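You operate a simulated robot arm through the tools that you are given. There is no shell and no other tool.

The job below is to be done with a simulated robot arm. You get a single attempt, and the scene is never put back.

Task
Unload the teal press into the white nest and set it for the next lot.
Fine: draw the silver slide out, stand the teal switch in the turntable's white nest, press ZERO once, stroke knob to 15, speed knob to 4.

Only the result counts: the job must be done as asked and must still hold three seconds after the hand-in. Knocking over, shifting, dropping, spilling or breaking anything else fails it.

Robot
A 6-joint arm with a two-finger gripper, fixed in place. Base frame: the origin is at the foot of the arm, x ahead of it, y to its left, z up. Lengths are in mm, angles in rad, forces in N, time in s.
Its first joint turns from -2.897 to 2.897 rad. Payload 3.43 kg.
Tool frame: the origin (TCP) lies between the finger pads and is the grasp point; the fingertips stand 20 mm ahead of it; z points along the fingers, y is the line along which they close. Largest opening 190 mm; the body of the gripper starts 248 mm behind the TCP.
Orientation is that of the tool frame in the base frame, as [roll, pitch, yaw] about the fixed x, y, z axes, in that order (R = Rz(yaw) Ry(pitch) Rx(roll)). With the fingers straight down and closing along the base's y, the tool's x points along the base's -x, its y along +y and its z along -z.

Tools
- The arm moves only by the tool servo_tool. Its argument "plan" is a list of rows, each a list of 7 numbers: the turn, a rotation vector about the tool's x, y, z in units of 4 degrees (1.0 is 4 degrees), then the shift along the tool's x, y, z in units of 30 mm (1.0 is 30 mm), then the closure in counts, from 0 (fully open) to 255 (shut). In form: [[ax, ay, az, tx, ty, tz, gripper], ...]. A call has 1 to 20 rows; each row shifts and turns the commanded pose from where the row before left it, along the tool's axes as they then stand. A call with a number of a shift or a turn outside -1 to 1 is refused whole. Rows are played at 5 a second. More than 50 mm and 0.15 rad between two rows, or a gripper value outside its range, and nothing of the call is played. A pose out of reach is approached as far as the arm can. The call stops where the force on the tool passes 50 N (or 10 N more than at its start, if that is more) or the arm is blocked; 0.2 s more then pass. The fingers move at their own pace (about 45 mm/s each) and stop on an object; they squeeze with about 24 N. The grip force told is the motor's: it shows also when the fingers shut on nothing. Time passes only in rows, and 0.2 s behind the last, so rows that do not move let the fingers close. It gives the time, the measured TCP pose, the force on the tool (base axes), the opening and the grip force at its end, in the units of the frame above (readings bear some noise), with the torque about the TCP (base axes, N m) and any sound that the robot's microphone picked up.
- Cameras (640 x 400 px; columns grow to the right, rows downward): "scene" is fixed at [218.2, -500.8, 1515]; the picture's right is [0.60, -0.80, 0.00], its down [-0.28, -0.21, -0.94] and it looks along [0.75, 0.57, -0.35] (base axes); focal length 340 px, centre (320, 200). "wrist" rides on the gripper at [70, -8, -288] in the tool frame; the picture's right is [0.12, 0.99, 0.00], its down [-0.96, 0.12, -0.25] and it looks along [-0.25, 0.03, 0.97] (tool axes); focal length 261 px, centre (320, 200). There is no depth. A picture from a camera that has moved, and an enlarged one, comes with that camera's place and axes in the base frame and with its lens.
- camera(camera): a new picture of that camera. It takes no simulated time.
- move_column(by): slides the trunk up (or, below 0, down) by that many mm; the arm rides with it, the base frame stays. It gives what a move gives, with no picture.
- close_up(camera, box): a new picture of the part [left, top, right, bottom] of that camera's present view, enlarged. It takes no simulated time.
- close_job(): hands the job in; it is judged then, once.

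Places have to be worked out from the pictures, the camera data and where the tool is seen. Open the gripper and draw the arm clear of the work before you hand the job in, unless the task says otherwise.

The tools are called after ">>>" as name(argument=value, ...) on one line, values as JSON. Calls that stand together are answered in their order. servo_tool: Moves the arm, as the interface text tells. Its arguments: {"type":"object","properties":{"plan":{"type":"array"}},"required":["plan"]} The other tools are called the same way: move_column (by) slides the trunk up or down; camera (camera) takes a picture; close_up (camera, box) takes an enlarged picture of a part of a camera's view; close_job () hands the job in.

At the start:

```text
time: 0.0
ee_pos: [667.7, 254.8, 1261.7]
ee_rot: [-3.139, 0.0, -3.141]
contact_force: [0.3, 0.4, 0.5]
wrist_torque: [0.01, 0.02, 0.01]
gripper_width: 190.0
gripper_force: 0.1
trunk travel left (down, up): [-175.0, 65.0]
```

scene: 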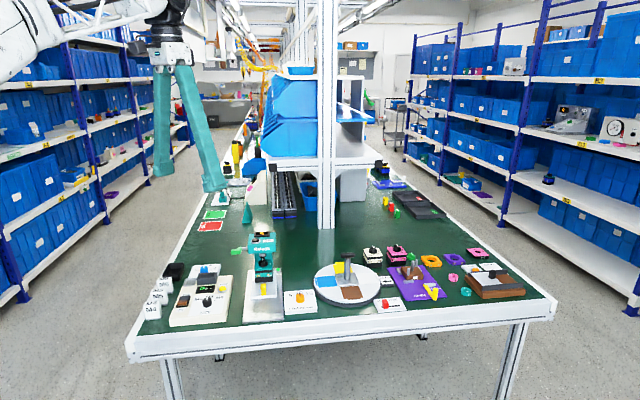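
wrist: 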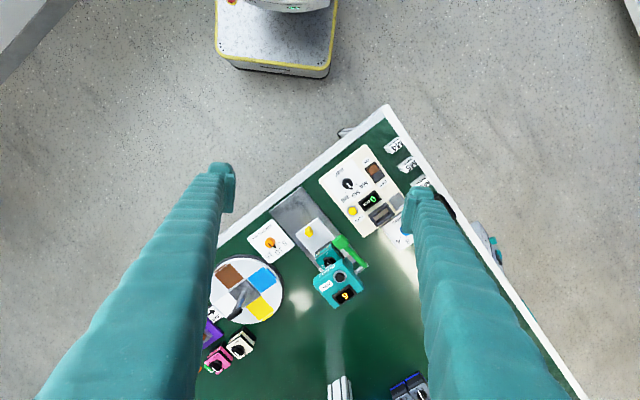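

I'll start by looking closely at the table from both cameras.

>>> close_up(camera="scene", box=[140, 220, 300, 340])

>>> close_up(camera="scene", box=[270, 220, 430, 340])

>>> close_up(camera="wrist", box=[200, 100, 440, 250])

>>> close_up(camera="wrist", box=[180, 220, 420, 370])

```text
3.33 times, centred on (220, 280) of scene
camera zoom: at [218.2, -500.8, 1515.0], right [0.6, -0.8, 0.0], down [-0.28, -0.21, -0.94], along [0.75, 0.57, -0.35], focal length 1134 px, centre (653, -67)
```

zoom: 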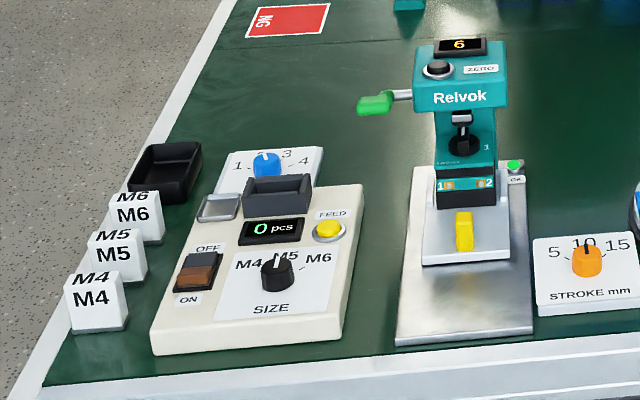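

```text
3.33 times, centred on (350, 280) of scene
camera zoom: at [218.2, -500.8, 1515.0], right [0.6, -0.8, 0.0], down [-0.28, -0.21, -0.94], along [0.75, 0.57, -0.35], focal length 1134 px, centre (220, -67)
```

zoom: 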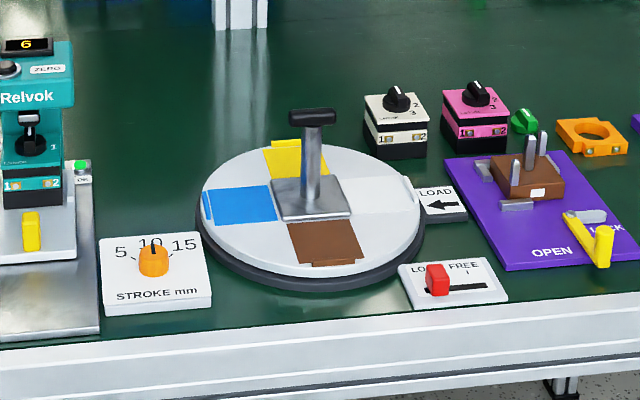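

```text
2.67 times, centred on (320, 175) of wrist
camera zoom: at [598.0, 246.7, 1550.1], right [-0.12, 0.99, 0.0], down [0.96, 0.12, 0.25], along [0.25, 0.03, -0.97], focal length 695 px, centre (320, 267)
```

zoom: 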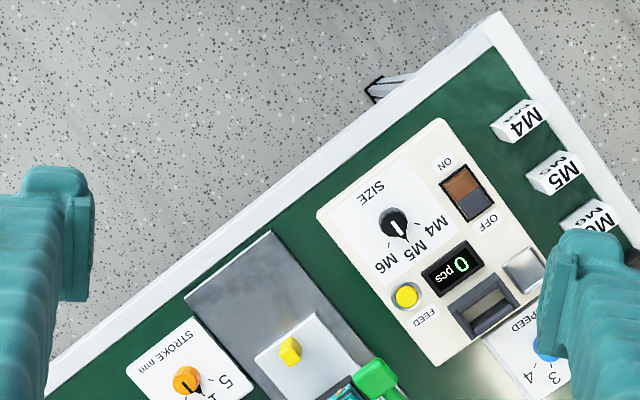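

```text
2.67 times, centred on (300, 295) of wrist
camera zoom: at [598.0, 246.7, 1550.1], right [-0.12, 0.99, 0.0], down [0.96, 0.12, 0.25], along [0.25, 0.03, -0.97], focal length 695 px, centre (373, -53)
```

zoom: 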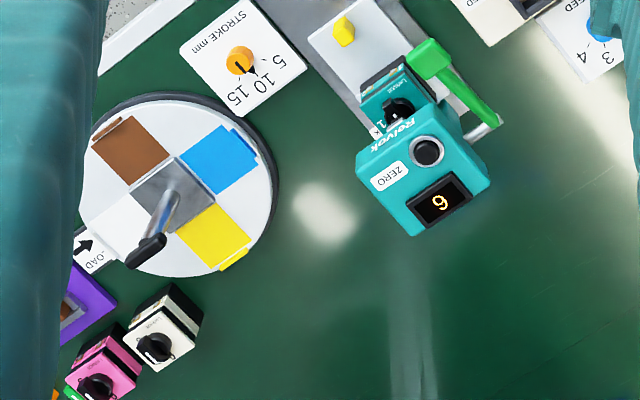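

The table is turned about 37° relative to the base. Taking tighter views for details of the press, knobs and the nest.

>>> close_up(camera="scene", box=[228, 226, 292, 266])

>>> close_up(camera="scene", box=[238, 256, 302, 296])

>>> close_up(camera="scene", box=[180, 250, 244, 290])

>>> close_up(camera="scene", box=[310, 240, 410, 302])

>>> close_up(camera="scene", box=[360, 240, 420, 278])

```text
10.00 times, centred on (260, 246) of scene
camera zoom: at [218.2, -500.8, 1515.0], right [0.6, -0.8, 0.0], down [-0.28, -0.21, -0.94], along [0.75, 0.57, -0.35], focal length 3401 px, centre (920, -260)
```

zoom: 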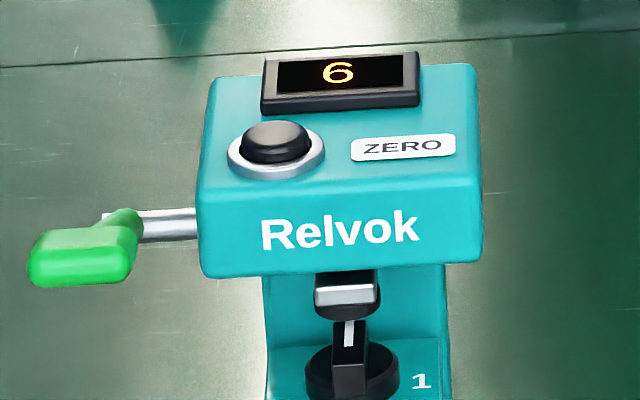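

```text
10.00 times, centred on (270, 276) of scene
camera zoom: at [218.2, -500.8, 1515.0], right [0.6, -0.8, 0.0], down [-0.28, -0.21, -0.94], along [0.75, 0.57, -0.35], focal length 3401 px, centre (820, -560)
```

zoom: 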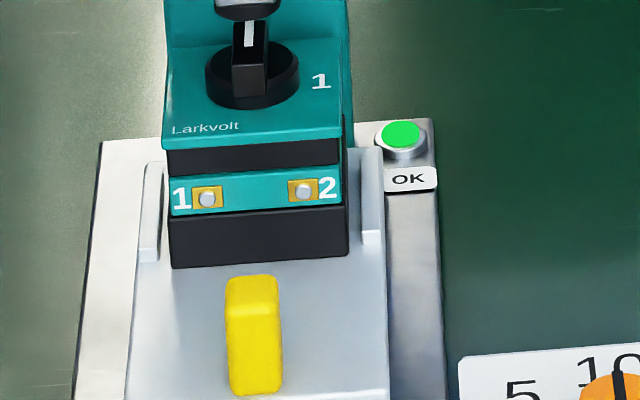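

```text
10.00 times, centred on (212, 270) of scene
camera zoom: at [218.2, -500.8, 1515.0], right [0.6, -0.8, 0.0], down [-0.28, -0.21, -0.94], along [0.75, 0.57, -0.35], focal length 3401 px, centre (1400, -500)
```

zoom: 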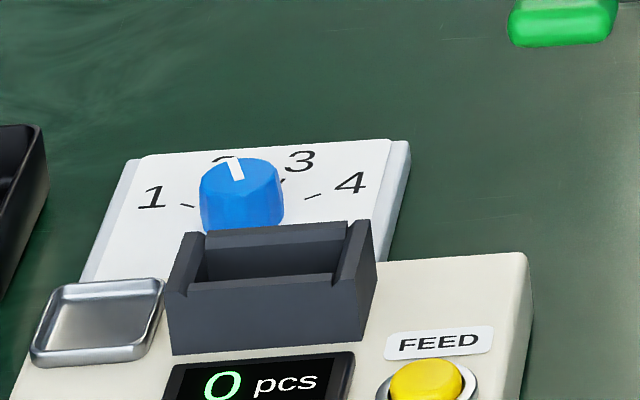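

```text
6.40 times, centred on (360, 271) of scene
camera zoom: at [218.2, -500.8, 1515.0], right [0.6, -0.8, 0.0], down [-0.28, -0.21, -0.94], along [0.75, 0.57, -0.35], focal length 2177 px, centre (64, -254)
```

zoom: 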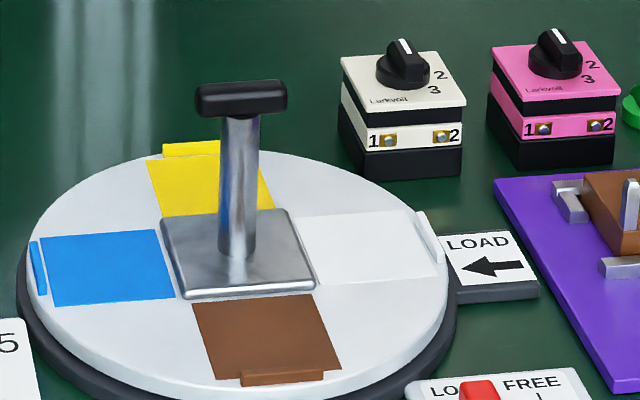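

```text
10.53 times, centred on (390, 259) of scene
camera zoom: at [218.2, -500.8, 1515.0], right [0.6, -0.8, 0.0], down [-0.28, -0.21, -0.94], along [0.75, 0.57, -0.35], focal length 3580 px, centre (-417, -421)
```

zoom: 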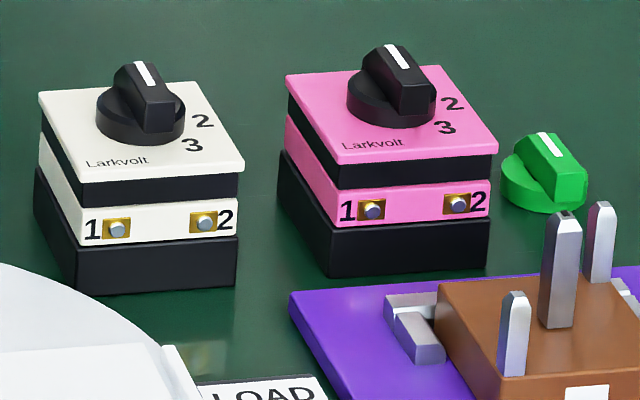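

From triangulation the table's edges run at 45° in the base frame; stroke knob ≈(944,135,802), slide handle ≈(880,248,844), ZERO ≈(938,335,965), and the white nest ≈(1190,10), which is far out. I'll turn the tool 45° so the wrist camera is aligned with the table, then look.

>>> servo_tool(plan=[[0, 0, -0.9375, 0, 0, 0, 0], [0, 0, -0.9375, 0, 0, 0, 0], [0, 0, -0.9375, 0, 0, 0, 0], [0, 0, -0.9375, 0, 0, 0, 0], [0, 0, -0.9375, 0, 0, 0, 0], [0, 0, -0.9375, 0, 0, 0, 0], [0, 0, -0.9375, 0, 0, 0, 0], [0, 0, -0.9375, 0, 0, 0, 0], [0, 0, -0.9375, 0, 0, 0, 0], [0, 0, -0.9375, 0, 0, 0, 0], [0, 0, -0.9375, 0, 0, 0, 0], [0, 0, -0.9375, 0, 0, 0, 0]])

>>> camera(camera="wrist")

>>> camera(camera="scene")

```text
time: 2.6
ee_pos: [668.6, 255.2, 1261.1]
ee_rot: [-3.141, 0.002, -2.353]
contact_force: [0.5, 0.4, 0.0]
wrist_torque: [0.02, 0.02, 0.02]
gripper_width: 189.6
gripper_force: 0.0
trunk travel left (down, up): [-175.0, 65.0]
```

```text
taken
camera wrist: at [625.1, 199.7, 1549.9], right [-0.79, 0.62, 0.0], down [0.6, 0.76, 0.25], along [0.15, 0.19, -0.97], focal length 261 px, centre (320, 200)
```

wrist: 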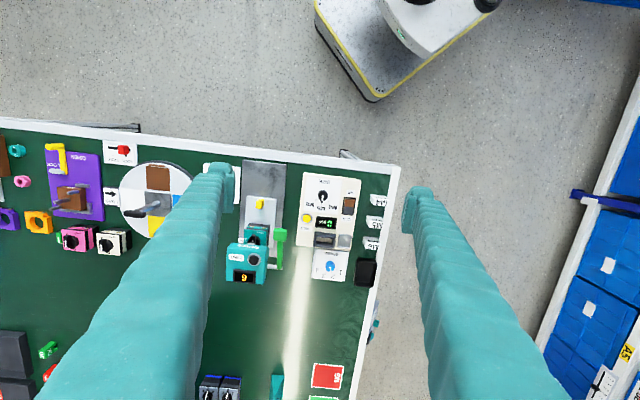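

```text
taken
```

scene: 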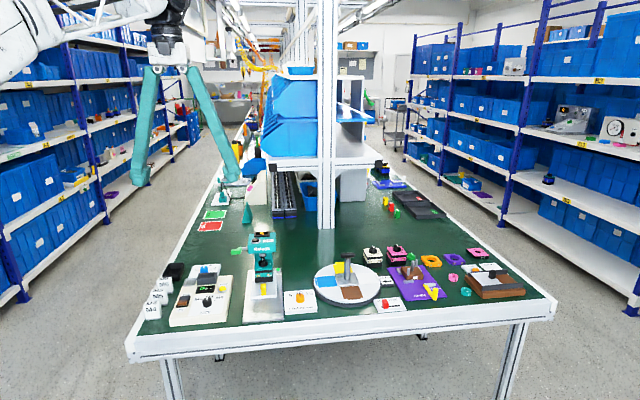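

The 45° turn aligned well. I'll move along the table toward the turntable, at a safe height, to view it and test reach.

>>> servo_tool(plan=[[0, 0, 0, -0.1, -1, 0, 0], [0, 0, 0, -0.1, -1, 0, 0], [0, 0, 0, -0.1, -1, 0, 0], [0, 0, 0, -0.1, -1, 0, 0], [0, 0, 0, -0.1, -1, 0, 0], [0, 0, 0, -0.1, -1, 0, 0], [0, 0, 0, -0.1, -1, 0, 0], [0, 0, 0, -0.1, -1, 0, 0], [0, 0, 0, -0.1, -1, 0, 0], [0, 0, 0, -0.1, -1, 0, 0], [0, 0, 0, 0, -1, 0, 0]])

>>> camera(camera="wrist")

>>> camera(camera="scene")

```text
time: 5.0
ee_pos: [905.3, 41.2, 1231.8]
ee_rot: [-3.137, 0.005, -2.357]
contact_force: [-1.0, 0.4, 0.5]
wrist_torque: [-0.11, -0.03, 0.03]
gripper_width: 190.0
gripper_force: 0.2
out of reach, approached as far as the arm can: row 9, 10, 11
trunk travel left (down, up): [-175.0, 65.0]
```

```text
taken
camera wrist: at [860.3, -14.1, 1521.3], right [-0.79, 0.62, -0.01], down [0.6, 0.76, 0.25], along [0.16, 0.19, -0.97], focal length 261 px, centre (320, 200)
```

wrist: 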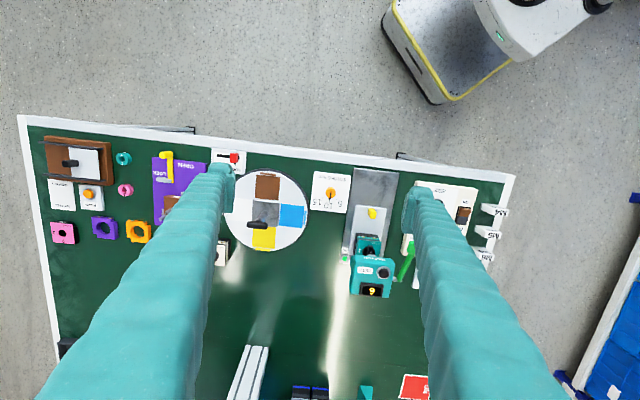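

```text
taken
```

scene: 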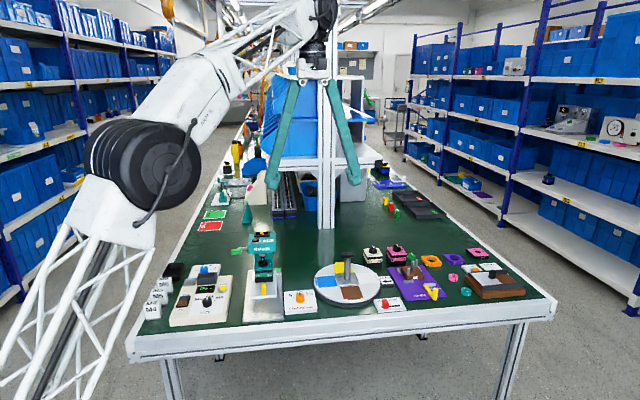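

At this height the arm is at its reach limit; lower down it should extend further. Going down to about z 1020, with clear space beneath.

>>> servo_tool(plan=[[0, 0, 0, 0, 0, 1, 0], [0, 0, 0, 0, 0, 1, 0], [0, 0, 0, 0, 0, 1, 0], [0, 0, 0, 0, 0, 1, 0], [0, 0, 0, 0, 0, 1, 0], [0, 0, 0, 0, 0, 1, 0], [0, 0, 0, 0, 0, 1, 0]])

>>> camera(camera="wrist")

>>> close_up(camera="wrist", box=[180, 100, 380, 225])

>>> close_up(camera="wrist", box=[300, 150, 500, 275])

```text
time: 6.6
ee_pos: [905.2, 41.2, 1025.2]
ee_rot: [-3.14, 0.002, -2.357]
contact_force: [0.1, -0.2, 0.5]
wrist_torque: [0.0, -0.04, 0.02]
gripper_width: 190.1
gripper_force: 0.1
trunk travel left (down, up): [-175.0, 65.0]
```

```text
taken
camera wrist: at [861.1, -14.0, 1312.9], right [-0.79, 0.62, 0.0], down [0.6, 0.76, 0.25], along [0.15, 0.19, -0.97], focal length 261 px, centre (320, 200)
```

wrist: 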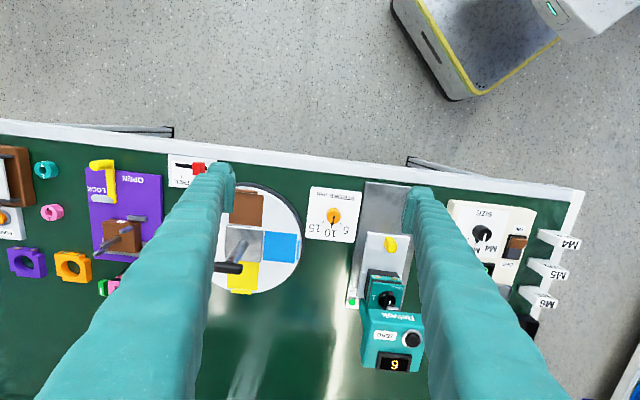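

```text
3.20 times, centred on (280, 162) of wrist
camera zoom: at [861.1, -14.0, 1312.9], right [-0.79, 0.62, 0.0], down [0.6, 0.76, 0.25], along [0.15, 0.19, -0.97], focal length 834 px, centre (448, 320)
```

zoom: 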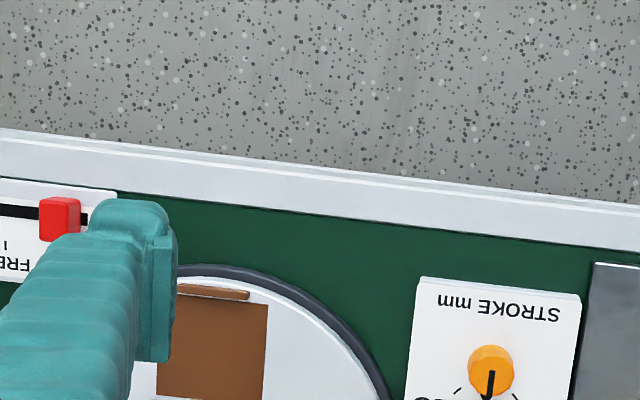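

```text
3.20 times, centred on (400, 212) of wrist
camera zoom: at [861.1, -14.0, 1312.9], right [-0.79, 0.62, 0.0], down [0.6, 0.76, 0.25], along [0.15, 0.19, -0.97], focal length 834 px, centre (64, 160)
```

zoom: 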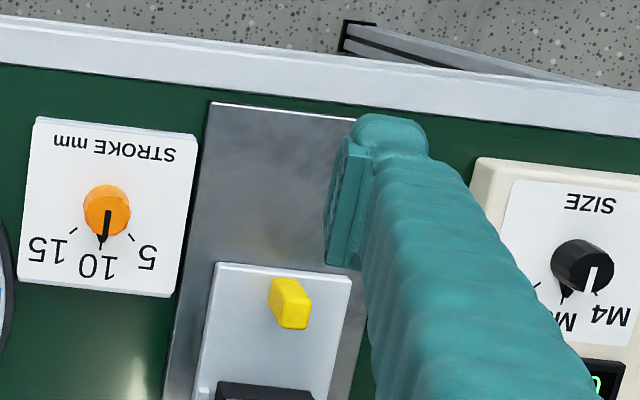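

Good view. Now I shift left along the table so the camera faces the press and slide squarely.

>>> servo_tool(plan=[[0, 0, 0, 0, 1, 0, 0], [0, 0, 0, 0, 1, 0, 0], [0, 0, 0, 0, 1, 0, 0], [0, 0, 0, 0, 1, 0, 0], [0, 0, 0, 0, 1, 0, 0], [0, 0, 0, 0, 0.4, 0, 0]])

>>> camera(camera="wrist")

>>> close_up(camera="wrist", box=[220, 180, 420, 305])

>>> close_up(camera="wrist", box=[240, 260, 400, 360])

```text
time: 8.0
ee_pos: [790.8, 155.6, 1024.2]
ee_rot: [-3.142, 0.0, -2.356]
contact_force: [0.9, 0.1, 1.0]
wrist_torque: [0.05, 0.05, 0.02]
gripper_width: 189.9
gripper_force: 0.0
trunk travel left (down, up): [-175.0, 65.0]
```

```text
taken
camera wrist: at [747.6, 100.1, 1312.9], right [-0.79, 0.62, 0.0], down [0.6, 0.76, 0.25], along [0.15, 0.19, -0.97], focal length 261 px, centre (320, 200)
```

wrist: 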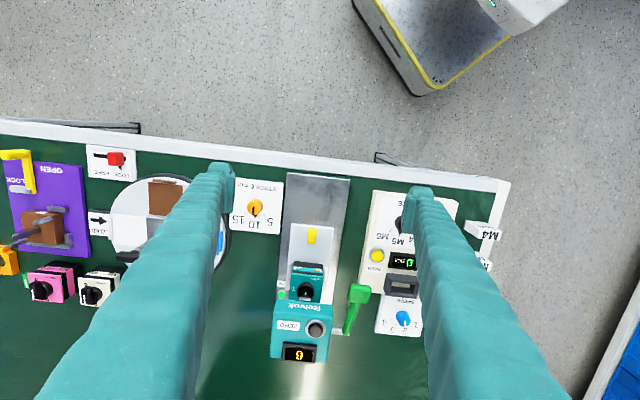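

```text
3.20 times, centred on (320, 242) of wrist
camera zoom: at [747.6, 100.1, 1312.9], right [-0.79, 0.62, 0.0], down [0.6, 0.76, 0.25], along [0.15, 0.19, -0.97], focal length 834 px, centre (320, 64)
```

zoom: 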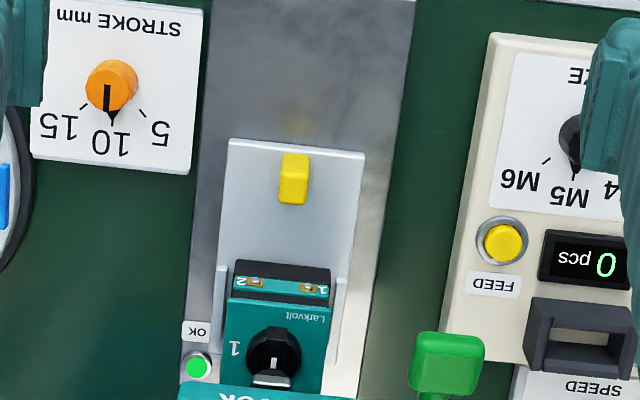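

```text
4.00 times, centred on (320, 310) of wrist
camera zoom: at [747.6, 100.1, 1312.9], right [-0.79, 0.62, 0.0], down [0.6, 0.76, 0.25], along [0.15, 0.19, -0.97], focal length 1043 px, centre (320, -240)
```

zoom: 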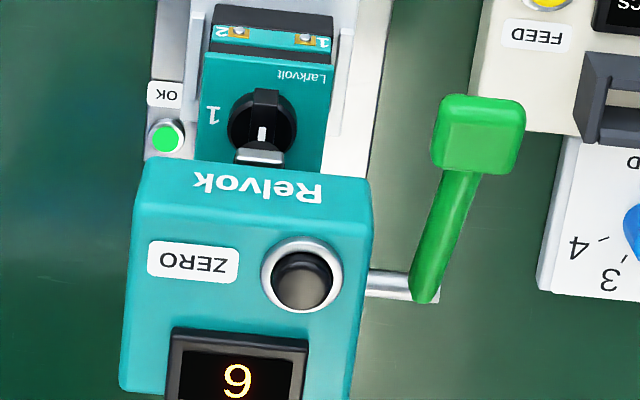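

Slide axis runs exactly along d=(0.707,0.707). Handle top ≈(880,242,849), slide surface z≈808. I move above the handle, narrowing the fingers to about 80 mm, then partway down for a check.

>>> servo_tool(plan=[[0, 0, 0, -0.83, -0.014, 0, 148], [0, 0, 0, -0.83, -0.014, 0, 148], [0, 0, 0, -0.83, -0.014, 0, 148], [0, 0, 0, -0.83, -0.014, 0, 148], [0, 0, 0, -0.82, -0.014, 0, 148], [0, 0, 0, 0, 0, 1, 148], [0, 0, 0, 0, 0, 1, 148], [0, 0, 0, 0, 0, 1, 148], [0, 0, 0, 0, 0, 1, 148]])

>>> camera(camera="wrist")

>>> close_up(camera="scene", box=[200, 200, 340, 320])

```text
time: 10.0
ee_pos: [877.9, 242.2, 903.8]
ee_rot: [3.141, 0.001, -2.356]
contact_force: [-0.6, 0.1, -0.1]
wrist_torque: [0.03, -0.06, -0.01]
gripper_width: 79.8
gripper_force: 0.0
trunk travel left (down, up): [-175.0, 65.0]
```

```text
taken
camera wrist: at [835.7, 186.9, 1192.3], right [-0.79, 0.62, 0.0], down [0.6, 0.76, 0.25], along [0.15, 0.19, -0.97], focal length 261 px, centre (320, 200)
```

wrist: 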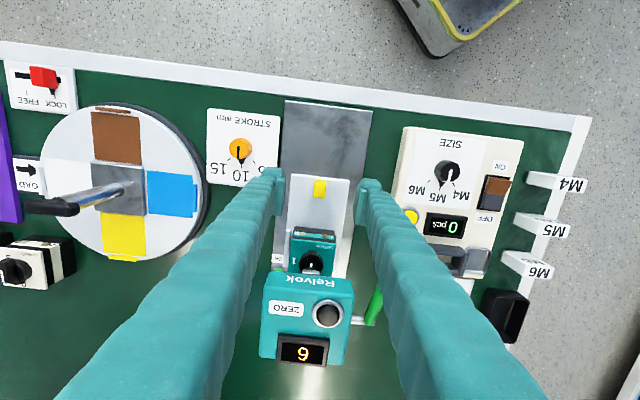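

```text
3.33 times, centred on (270, 260) of scene
camera zoom: at [218.2, -500.8, 1515.0], right [0.6, -0.8, 0.0], down [-0.28, -0.21, -0.94], along [0.75, 0.57, -0.35], focal length 1134 px, centre (487, 0)
```

zoom: 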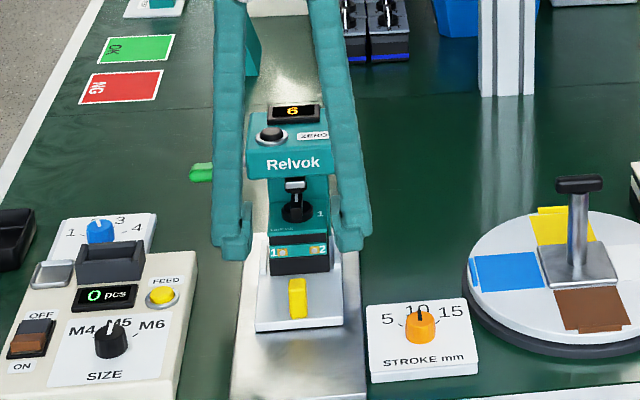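

Fingers straddle the handle cleanly. Descending to z≈838 and closing on it.

>>> servo_tool(plan=[[0, 0, 0, -0.03, -0.03, 0.75, 148], [0, 0, 0, 0, 0, 0.75, 148], [0, 0, 0, 0, 0, 0.7, 148], [0, 0, 0, 0, 0, 0, 255], [0, 0, 0, 0, 0, 0, 255], [0, 0, 0, 0, 0, 0, 255], [0, 0, 0, 0, 0, 0, 255], [0, 0, 0, 0, 0, 0, 255], [0, 0, 0, 0, 0, 0, 255]])

>>> close_up(camera="wrist", box=[220, 130, 420, 255])

```text
time: 12.0
ee_pos: [879.0, 242.6, 837.0]
ee_rot: [-3.141, 0.0, -2.356]
contact_force: [-13.8, 5.9, -2.7]
wrist_torque: [0.02, 0.15, 0.0]
gripper_width: 17.0
gripper_force: 44.6
trunk travel left (down, up): [-175.0, 65.0]
```

```text
3.20 times, centred on (320, 192) of wrist
camera zoom: at [836.7, 187.6, 1126.4], right [-0.79, 0.62, 0.0], down [0.6, 0.76, 0.25], along [0.15, 0.19, -0.97], focal length 834 px, centre (320, 224)
```

zoom: 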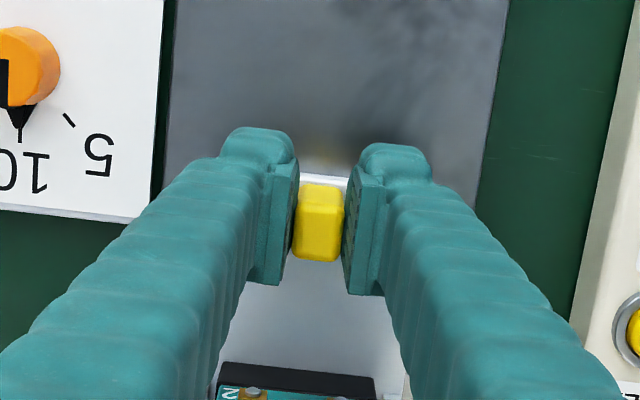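

The handle is gripped (17 mm) with a small side load, so I relax it sideways by about 1 mm and then pull the slide toward the front in small steps.

>>> servo_tool(plan=[[0, 0, 0, 0.1, 0.05, 0, 255], [0, 0, 0, 0.3, 0, 0, 255], [0, 0, 0, 0.3, 0, 0, 255], [0, 0, 0, 0.3, 0, 0, 255], [0, 0, 0, 0.3, 0, 0, 255]])

>>> close_up(camera="wrist", box=[220, 130, 420, 255])

>>> close_up(camera="scene", box=[200, 220, 328, 300])

```text
time: 13.2
ee_pos: [851.8, 214.4, 838.2]
ee_rot: [3.141, -0.003, -2.356]
contact_force: [-3.7, 4.0, -8.6]
wrist_torque: [0.1, 0.03, 0.0]
gripper_width: 16.9
gripper_force: 45.2
trunk travel left (down, up): [-175.0, 65.0]
```

```text
3.20 times, centred on (320, 192) of wrist
camera zoom: at [808.7, 160.1, 1126.4], right [-0.79, 0.62, 0.0], down [0.6, 0.76, 0.25], along [0.15, 0.19, -0.97], focal length 834 px, centre (320, 224)
```

zoom: 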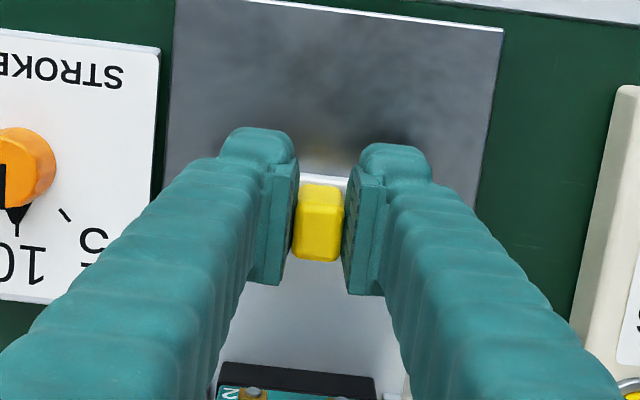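

```text
5.00 times, centred on (264, 260) of scene
camera zoom: at [218.2, -500.8, 1515.0], right [0.6, -0.8, 0.0], down [-0.28, -0.21, -0.94], along [0.75, 0.57, -0.35], focal length 1701 px, centre (600, -100)
```

zoom: 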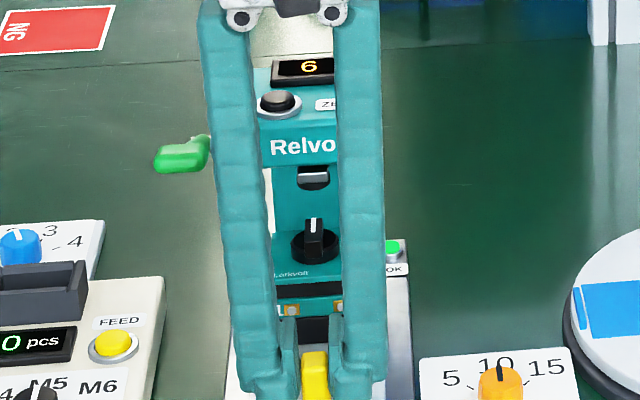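

The slide follows freely with the switch on it. Continuing to pull until it meets its stop.

>>> servo_tool(plan=[[0, 0, 0, 0.33, 0, 0, 255], [0, 0, 0, 0.33, 0, 0, 255], [0, 0, 0, 0.33, 0, 0, 255], [0, 0, 0, 0.33, 0, 0, 255], [0, 0, 0, 0.2, 0, 0, 255], [0, 0, 0, 0.2, 0, 0, 255], [0, 0, 0, 0, 0, 0, 255]])

>>> camera(camera="wrist")

>>> close_up(camera="scene", box=[200, 220, 328, 300])

```text
time: 14.8
ee_pos: [815.8, 180.1, 838.4]
ee_rot: [-3.141, 0.0, -2.355]
contact_force: [-2.4, 2.3, -8.4]
wrist_torque: [0.11, -0.12, 0.03]
gripper_width: 17.0
gripper_force: 45.1
trunk travel left (down, up): [-175.0, 65.0]
```

```text
taken
camera wrist: at [772.5, 123.8, 1126.4], right [-0.79, 0.62, 0.0], down [0.6, 0.76, 0.25], along [0.15, 0.19, -0.97], focal length 261 px, centre (320, 200)
```

wrist: 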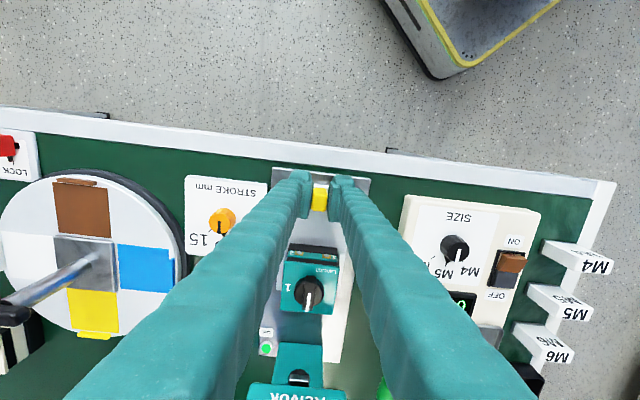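

```text
5.00 times, centred on (264, 260) of scene
camera zoom: at [218.2, -500.8, 1515.0], right [0.6, -0.8, 0.0], down [-0.28, -0.21, -0.94], along [0.75, 0.57, -0.35], focal length 1701 px, centre (600, -100)
```

zoom: 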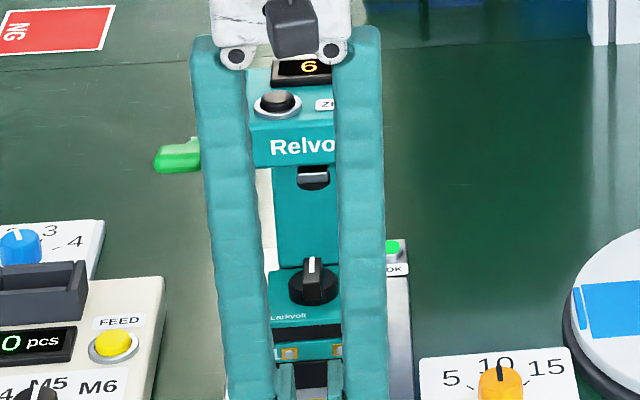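

Drawn about 89 mm with no stop yet; I creep on another 15 mm watching the force.

>>> servo_tool(plan=[[0, 0, 0, 0.12, 0, 0, 255], [0, 0, 0, 0.12, 0, 0, 255], [0, 0, 0, 0.12, 0, 0, 255], [0, 0, 0, 0.12, 0, 0, 255]])

```text
time: 15.8
ee_pos: [808.1, 171.1, 838.1]
ee_rot: [-3.141, 0.004, -2.355]
contact_force: [25.1, 20.4, -12.4]
wrist_torque: [0.19, -0.2, -0.03]
gripper_width: 17.6
gripper_force: 44.9
trunk travel left (down, up): [-175.0, 65.0]
```

The 32 N resistance shows the slide is at its end stop. I relax, open, and rise to look at the switch.

>>> servo_tool(plan=[[0, 0, 0, -0.06, 0, 0, 255], [0, 0, 0, 0, 0, 0, 170], [0, 0, 0, 0, 0, 0, 170], [0, 0, 0, 0, 0, 0, 170], [0, 0, 0, 0, 0, 0, 170], [0, 0, 0, 0, 0, -0.5, 170], [0, 0, 0, 0, 0, -1, 170], [0, 0, 0, 0, 0, -1, 148], [0, 0, 0, 0, 0, -1, 100], [0, 0, 0, 0, 0, -1, 60], [0, 0, 0, 0, 0, 0, 60]])

>>> camera(camera="wrist")

>>> close_up(camera="wrist", box=[240, 150, 400, 250])

>>> close_up(camera="scene", box=[220, 236, 316, 296])

>>> close_up(camera="scene", box=[232, 270, 296, 310])

```text
time: 18.2
ee_pos: [807.0, 170.7, 974.0]
ee_rot: [-3.141, -0.001, -2.355]
contact_force: [-0.1, -0.9, 0.4]
wrist_torque: [0.0, 0.04, 0.01]
gripper_width: 145.3
gripper_force: 0.0
trunk travel left (down, up): [-175.0, 65.0]
```

```text
taken
camera wrist: at [762.9, 115.5, 1262.7], right [-0.79, 0.62, 0.0], down [0.6, 0.76, 0.25], along [0.15, 0.19, -0.97], focal length 261 px, centre (320, 200)
```

wrist: 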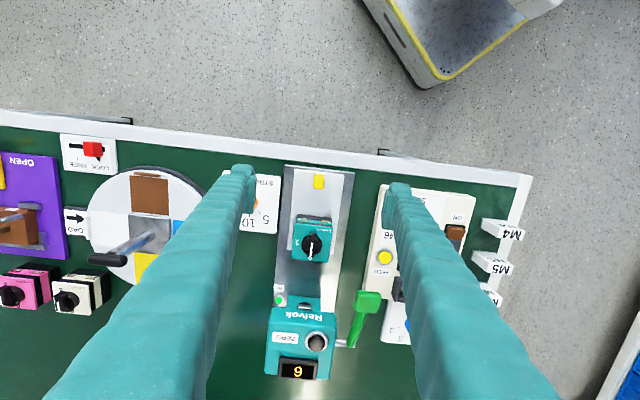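

```text
4.00 times, centred on (320, 200) of wrist
camera zoom: at [762.9, 115.5, 1262.7], right [-0.79, 0.62, 0.0], down [0.6, 0.76, 0.25], along [0.15, 0.19, -0.97], focal length 1043 px, centre (320, 200)
```

zoom: 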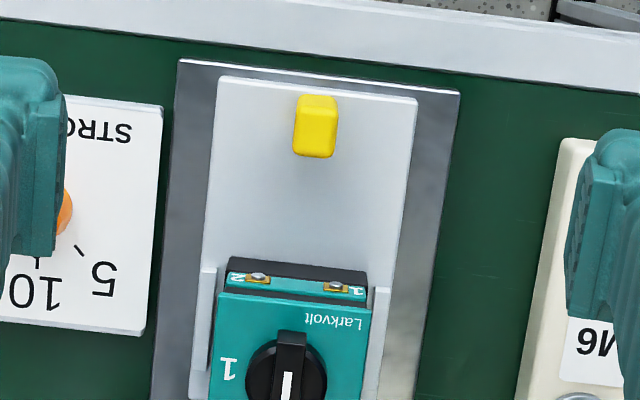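

```text
6.67 times, centred on (268, 266) of scene
camera zoom: at [218.2, -500.8, 1515.0], right [0.6, -0.8, 0.0], down [-0.28, -0.21, -0.94], along [0.75, 0.57, -0.35], focal length 2267 px, centre (667, -240)
```

zoom: 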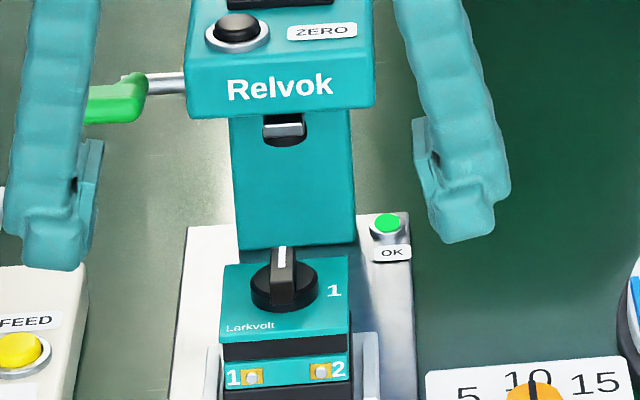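

```text
10.00 times, centred on (264, 290) of scene
camera zoom: at [218.2, -500.8, 1515.0], right [0.6, -0.8, 0.0], down [-0.28, -0.21, -0.94], along [0.75, 0.57, -0.35], focal length 3401 px, centre (880, -700)
```

zoom: 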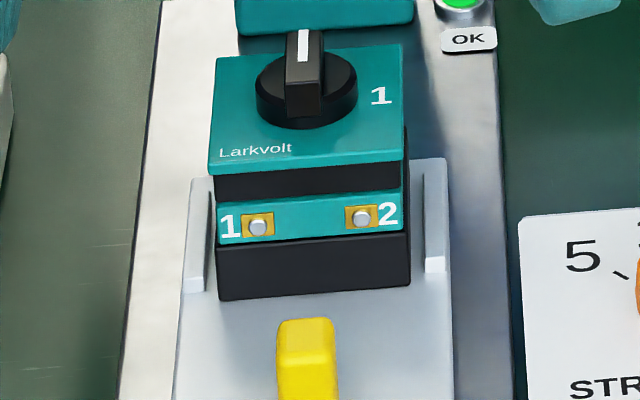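

Slide fully out; the switch is centred ≈(879,241.5), about 63 mm square, top at z≈866. The white nest (≈(1176,5)) is far, so before grasping I test in the air whether an outward‑tilted tool (30°) reaches it.

>>> servo_tool(plan=[[0, 0, 0, 0, 0, -1, 60], [0, 0, 0, 0, 0, -1, 60], [0, -0.9375, 0, 0, 0, 0, 60], [0, -0.9375, 0, 0, 0, 0, 60], [0, -0.9375, 0, 0, 0, 0, 60], [0, -0.9375, 0, 0, 0, 0, 60], [0, -0.9375, 0, 0, 0, 0, 60], [0, -0.9375, 0, 0, 0, 0, 60], [0, -0.9375, 0, 0, 0, 0, 60], [0, -0.9375, 0, 0, 0, 0, 60], [0, 0, 0, 0, -1, 0, 60], [0, 0, 0, 0, -1, 0, 60], [0, 0, 0, 0, -1, 0, 60], [0, 0, 0, 0, -1, 0, 60], [0, 0, 0, 0, -1, 0, 60], [0, 0, 0, 0, -1, 0, 60]])

>>> camera(camera="wrist")

>>> camera(camera="scene")

```text
time: 21.6
ee_pos: [934.2, 43.4, 1033.0]
ee_rot: [3.141, 0.524, -2.358]
contact_force: [0.4, 1.3, 0.7]
wrist_torque: [-0.1, -0.04, -0.06]
gripper_width: 145.5
gripper_force: 0.1
trunk travel left (down, up): [-175.0, 65.0]
```

```text
taken
camera wrist: at [795.6, -107.2, 1247.8], right [-0.78, 0.63, -0.06], down [0.42, 0.58, 0.7], along [0.47, 0.51, -0.72], focal length 261 px, centre (320, 200)
```

wrist: 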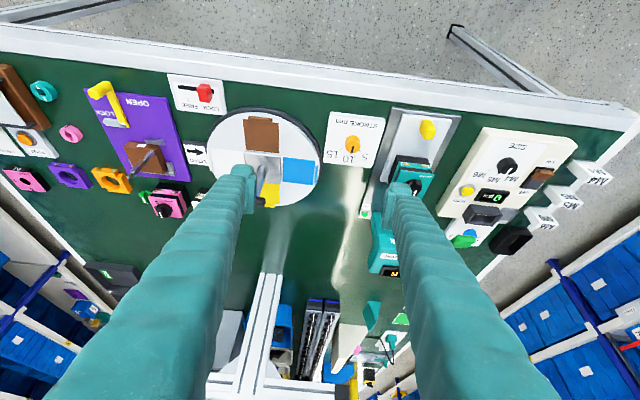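

```text
taken
```

scene: 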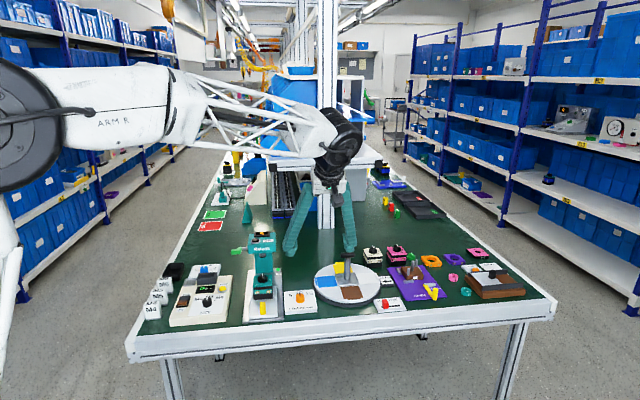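

Plenty of clearance. Continue along the table and outward to the point above the white nest, to see how far the arm really reaches at 30°.

>>> servo_tool(plan=[[0, 0, 0, 0, -1, 0, 60], [0, 0, 0, 0, -1, 0, 60], [0, 0, 0, 0, -1, 0, 60], [0, 0, 0, 0, -1, 0, 60], [0, 0, 0, 0, -1, 0, 60], [0, 0, 0, 0, -1, 0, 60], [0, 0, 0, 0, -0.6, 0, 60], [0, 0, 0, -0.866, 0, 0.5, 60], [0, 0, 0, -0.866, 0, 0.5, 60], [0, 0, 0, -0.866, 0, 0.5, 60], [0, 0, 0, -0.866, 0, 0.5, 60], [0, 0, 0, -0.7, 0, 0.4, 60]])

>>> camera(camera="wrist")

>>> camera(camera="scene")

```text
time: 24.2
ee_pos: [1175.5, 5.4, 1032.8]
ee_rot: [-3.141, 0.523, -2.356]
contact_force: [0.0, -0.4, 1.5]
wrist_torque: [0.05, 0.0, -0.03]
gripper_width: 145.4
gripper_force: 0.1
trunk travel left (down, up): [-175.0, 65.0]
```

```text
taken
camera wrist: at [1037.5, -145.3, 1248.3], right [-0.78, 0.63, -0.06], down [0.42, 0.58, 0.7], along [0.47, 0.51, -0.72], focal length 261 px, centre (320, 200)
```

wrist: 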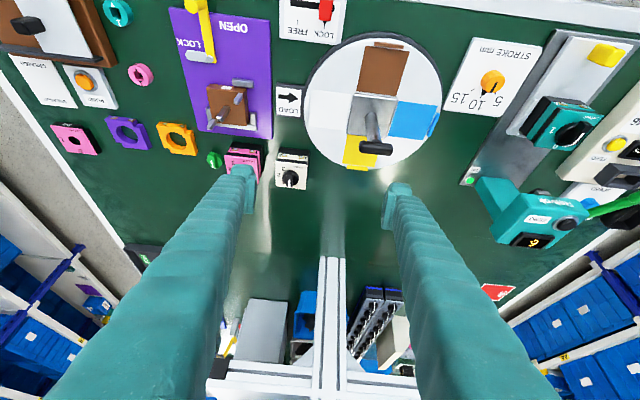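

```text
taken
```

scene: 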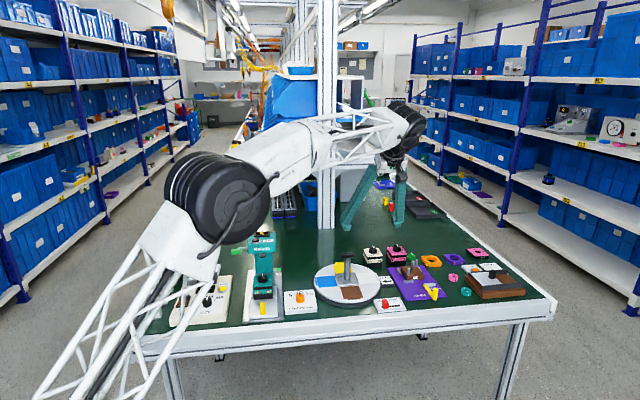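

The arm reaches (1175,5) at 30° tilt with no strain. A close look at the turntable from here to fix the nest's location.

>>> close_up(camera="wrist", box=[270, 20, 462, 140])

>>> close_up(camera="wrist", box=[270, 60, 366, 120])

>>> close_up(camera="scene", box=[310, 248, 406, 308])

```text
3.33 times, centred on (366, 80) of wrist
camera zoom: at [1037.5, -145.3, 1248.3], right [-0.78, 0.63, -0.06], down [0.42, 0.58, 0.7], along [0.47, 0.51, -0.72], focal length 869 px, centre (167, 600)
```

zoom: 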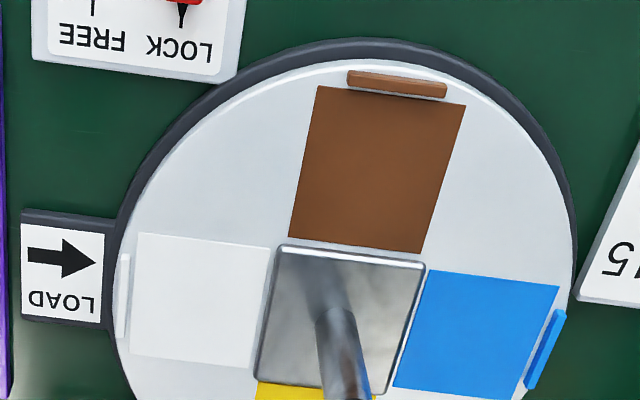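

```text
6.67 times, centred on (318, 90) of wrist
camera zoom: at [1037.5, -145.3, 1248.3], right [-0.78, 0.63, -0.06], down [0.42, 0.58, 0.7], along [0.47, 0.51, -0.72], focal length 1738 px, centre (333, 933)
```

zoom: 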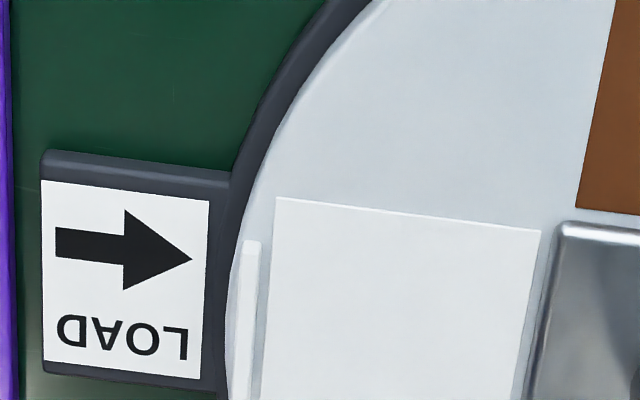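

```text
6.67 times, centred on (358, 278) of scene
camera zoom: at [218.2, -500.8, 1515.0], right [0.6, -0.8, 0.0], down [-0.28, -0.21, -0.94], along [0.75, 0.57, -0.35], focal length 2267 px, centre (67, -320)
```

zoom: 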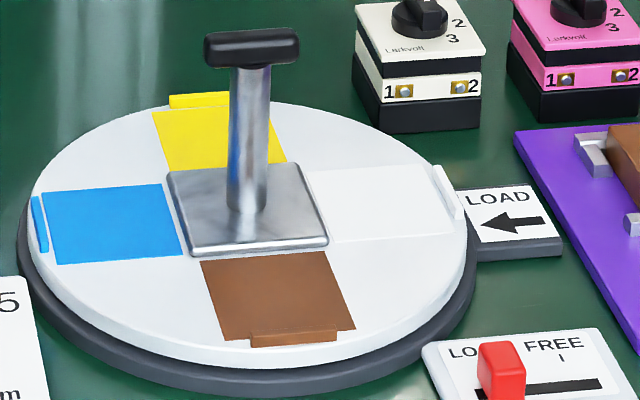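

White nest centre ≈(1175,8), a 66 mm pad at 45° with z≈806. To cancel camera bias I'll view the switch from the same relative pose (TCP 225 mm above, 30° tilt) and compare.

>>> servo_tool(plan=[[0, 0, 0, 0.62, 0, -0.355, 60], [0, 0, 0, 0.61, 0, -0.355, 60], [0, 0, 0, 0, 1, 0, 60], [0, 0, 0, 0, 1, 0, 60], [0, 0, 0, 0, 1, 0, 60], [0, 0, 0, 0, 1, 0, 60], [0, 0, 0, 0, 1, 0, 60], [0, 0, 0, 0, 1, 0, 60], [0, 0, 0, 0, 1, 0, 60], [0, 0, 0, 0, 1, 0, 60], [0, 0, 0, 0, 1, 0, 60], [0, 0, 0, 0, 1, 0, 60], [0, 0, 0, 0, 1, 0, 60], [0, 0, 0, 0, 1, 0, 60], [0, 0, 0, 0, 0.55, 0, 60]])

>>> close_up(camera="wrist", box=[270, 20, 462, 140])

>>> close_up(camera="wrist", box=[270, 60, 366, 120])

>>> camera(camera="wrist")

```text
time: 27.4
ee_pos: [879.3, 241.6, 1034.4]
ee_rot: [3.14, 0.524, -2.355]
contact_force: [0.8, 0.2, -1.0]
wrist_torque: [0.1, 0.05, 0.05]
gripper_width: 145.4
gripper_force: 0.1
trunk travel left (down, up): [-175.0, 65.0]
```

```text
3.33 times, centred on (366, 80) of wrist
camera zoom: at [741.5, 90.6, 1248.5], right [-0.78, 0.63, -0.06], down [0.42, 0.58, 0.7], along [0.47, 0.51, -0.72], focal length 869 px, centre (167, 600)
```

zoom: 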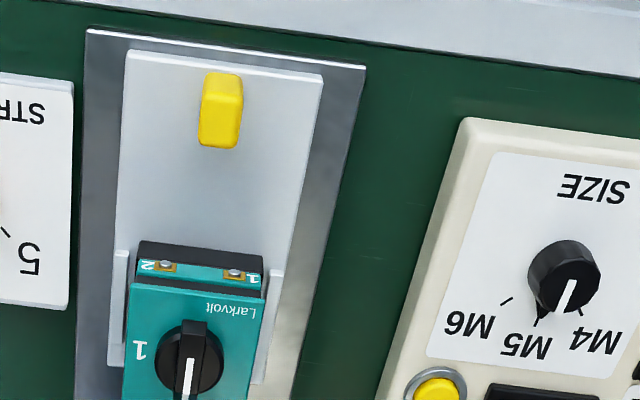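

```text
6.67 times, centred on (318, 90) of wrist
camera zoom: at [741.5, 90.6, 1248.5], right [-0.78, 0.63, -0.06], down [0.42, 0.58, 0.7], along [0.47, 0.51, -0.72], focal length 1738 px, centre (333, 933)
```

zoom: 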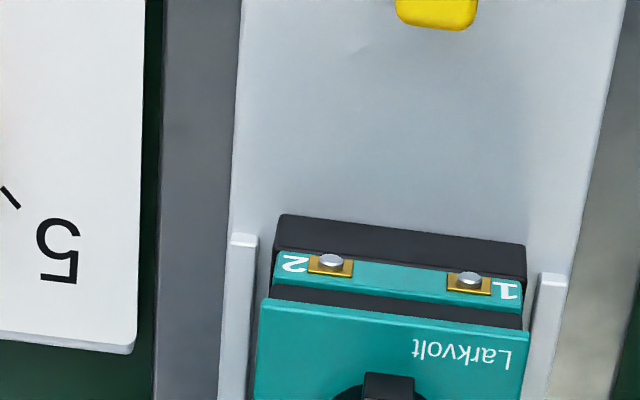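

```text
taken
camera wrist: at [741.5, 90.6, 1248.5], right [-0.78, 0.63, -0.06], down [0.42, 0.58, 0.7], along [0.47, 0.51, -0.72], focal length 261 px, centre (320, 200)
```

wrist: 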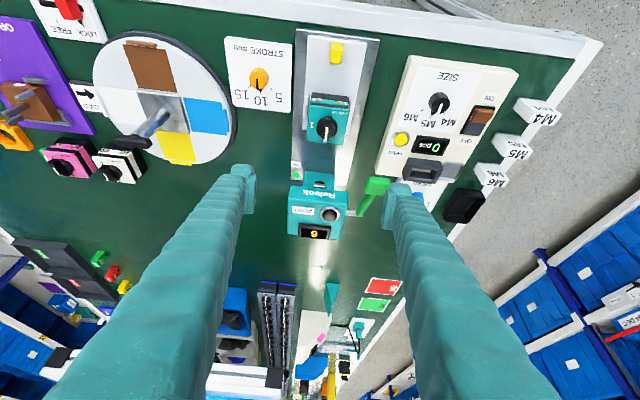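

Comparing the two views: switch base ≈62 mm, displacement to nest ≈(+294.5,−236.4) mm. I now descend on the switch at 30° tilt, fingers at about 90 mm, stopping short to check.

>>> servo_tool(plan=[[0, 0, 0, -0.06, 0.03, 0.03, 134], [0, 0, 0, 0, 0, 0, 134], [0, 0, 0, 0, 0, 0, 134], [0, 0, 0, 0.5, 0, 0.866, 134], [0, 0, 0, 0.5, 0, 0.866, 134], [0, 0, 0, 0.5, 0, 0.866, 134], [0, 0, 0, 0.5, 0, 0.866, 134], [0, 0, 0, 0.25, 0, 0.433, 134]])

>>> close_up(camera="wrist", box=[220, 80, 420, 205])

>>> close_up(camera="scene", box=[220, 236, 316, 296])

```text
time: 29.0
ee_pos: [876.5, 248.3, 917.2]
ee_rot: [-3.14, 0.525, -2.345]
contact_force: [0.0, 0.2, -0.2]
wrist_torque: [-0.11, -0.05, -0.04]
gripper_width: 90.3
gripper_force: 0.0
trunk travel left (down, up): [-175.0, 65.0]
stopped in row 8: the force on the tool passed its limit at 59 N (the readings are from after the stop); the commanded pose is now the measured one
```

```text
3.20 times, centred on (320, 142) of wrist
camera zoom: at [741.2, 97.3, 1132.1], right [-0.78, 0.62, -0.06], down [0.41, 0.59, 0.69], along [0.47, 0.52, -0.72], focal length 834 px, centre (320, 384)
```

zoom: 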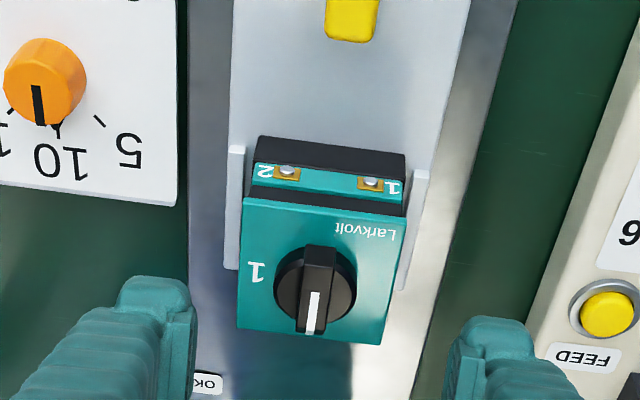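

```text
6.67 times, centred on (268, 266) of scene
camera zoom: at [218.2, -500.8, 1515.0], right [0.6, -0.8, 0.0], down [-0.28, -0.21, -0.94], along [0.75, 0.57, -0.35], focal length 2267 px, centre (667, -240)
```

zoom: 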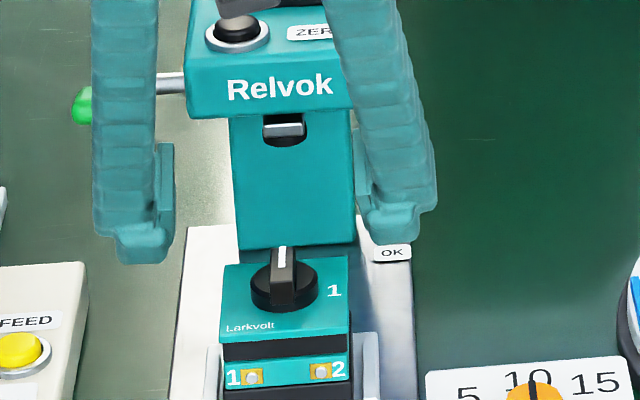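

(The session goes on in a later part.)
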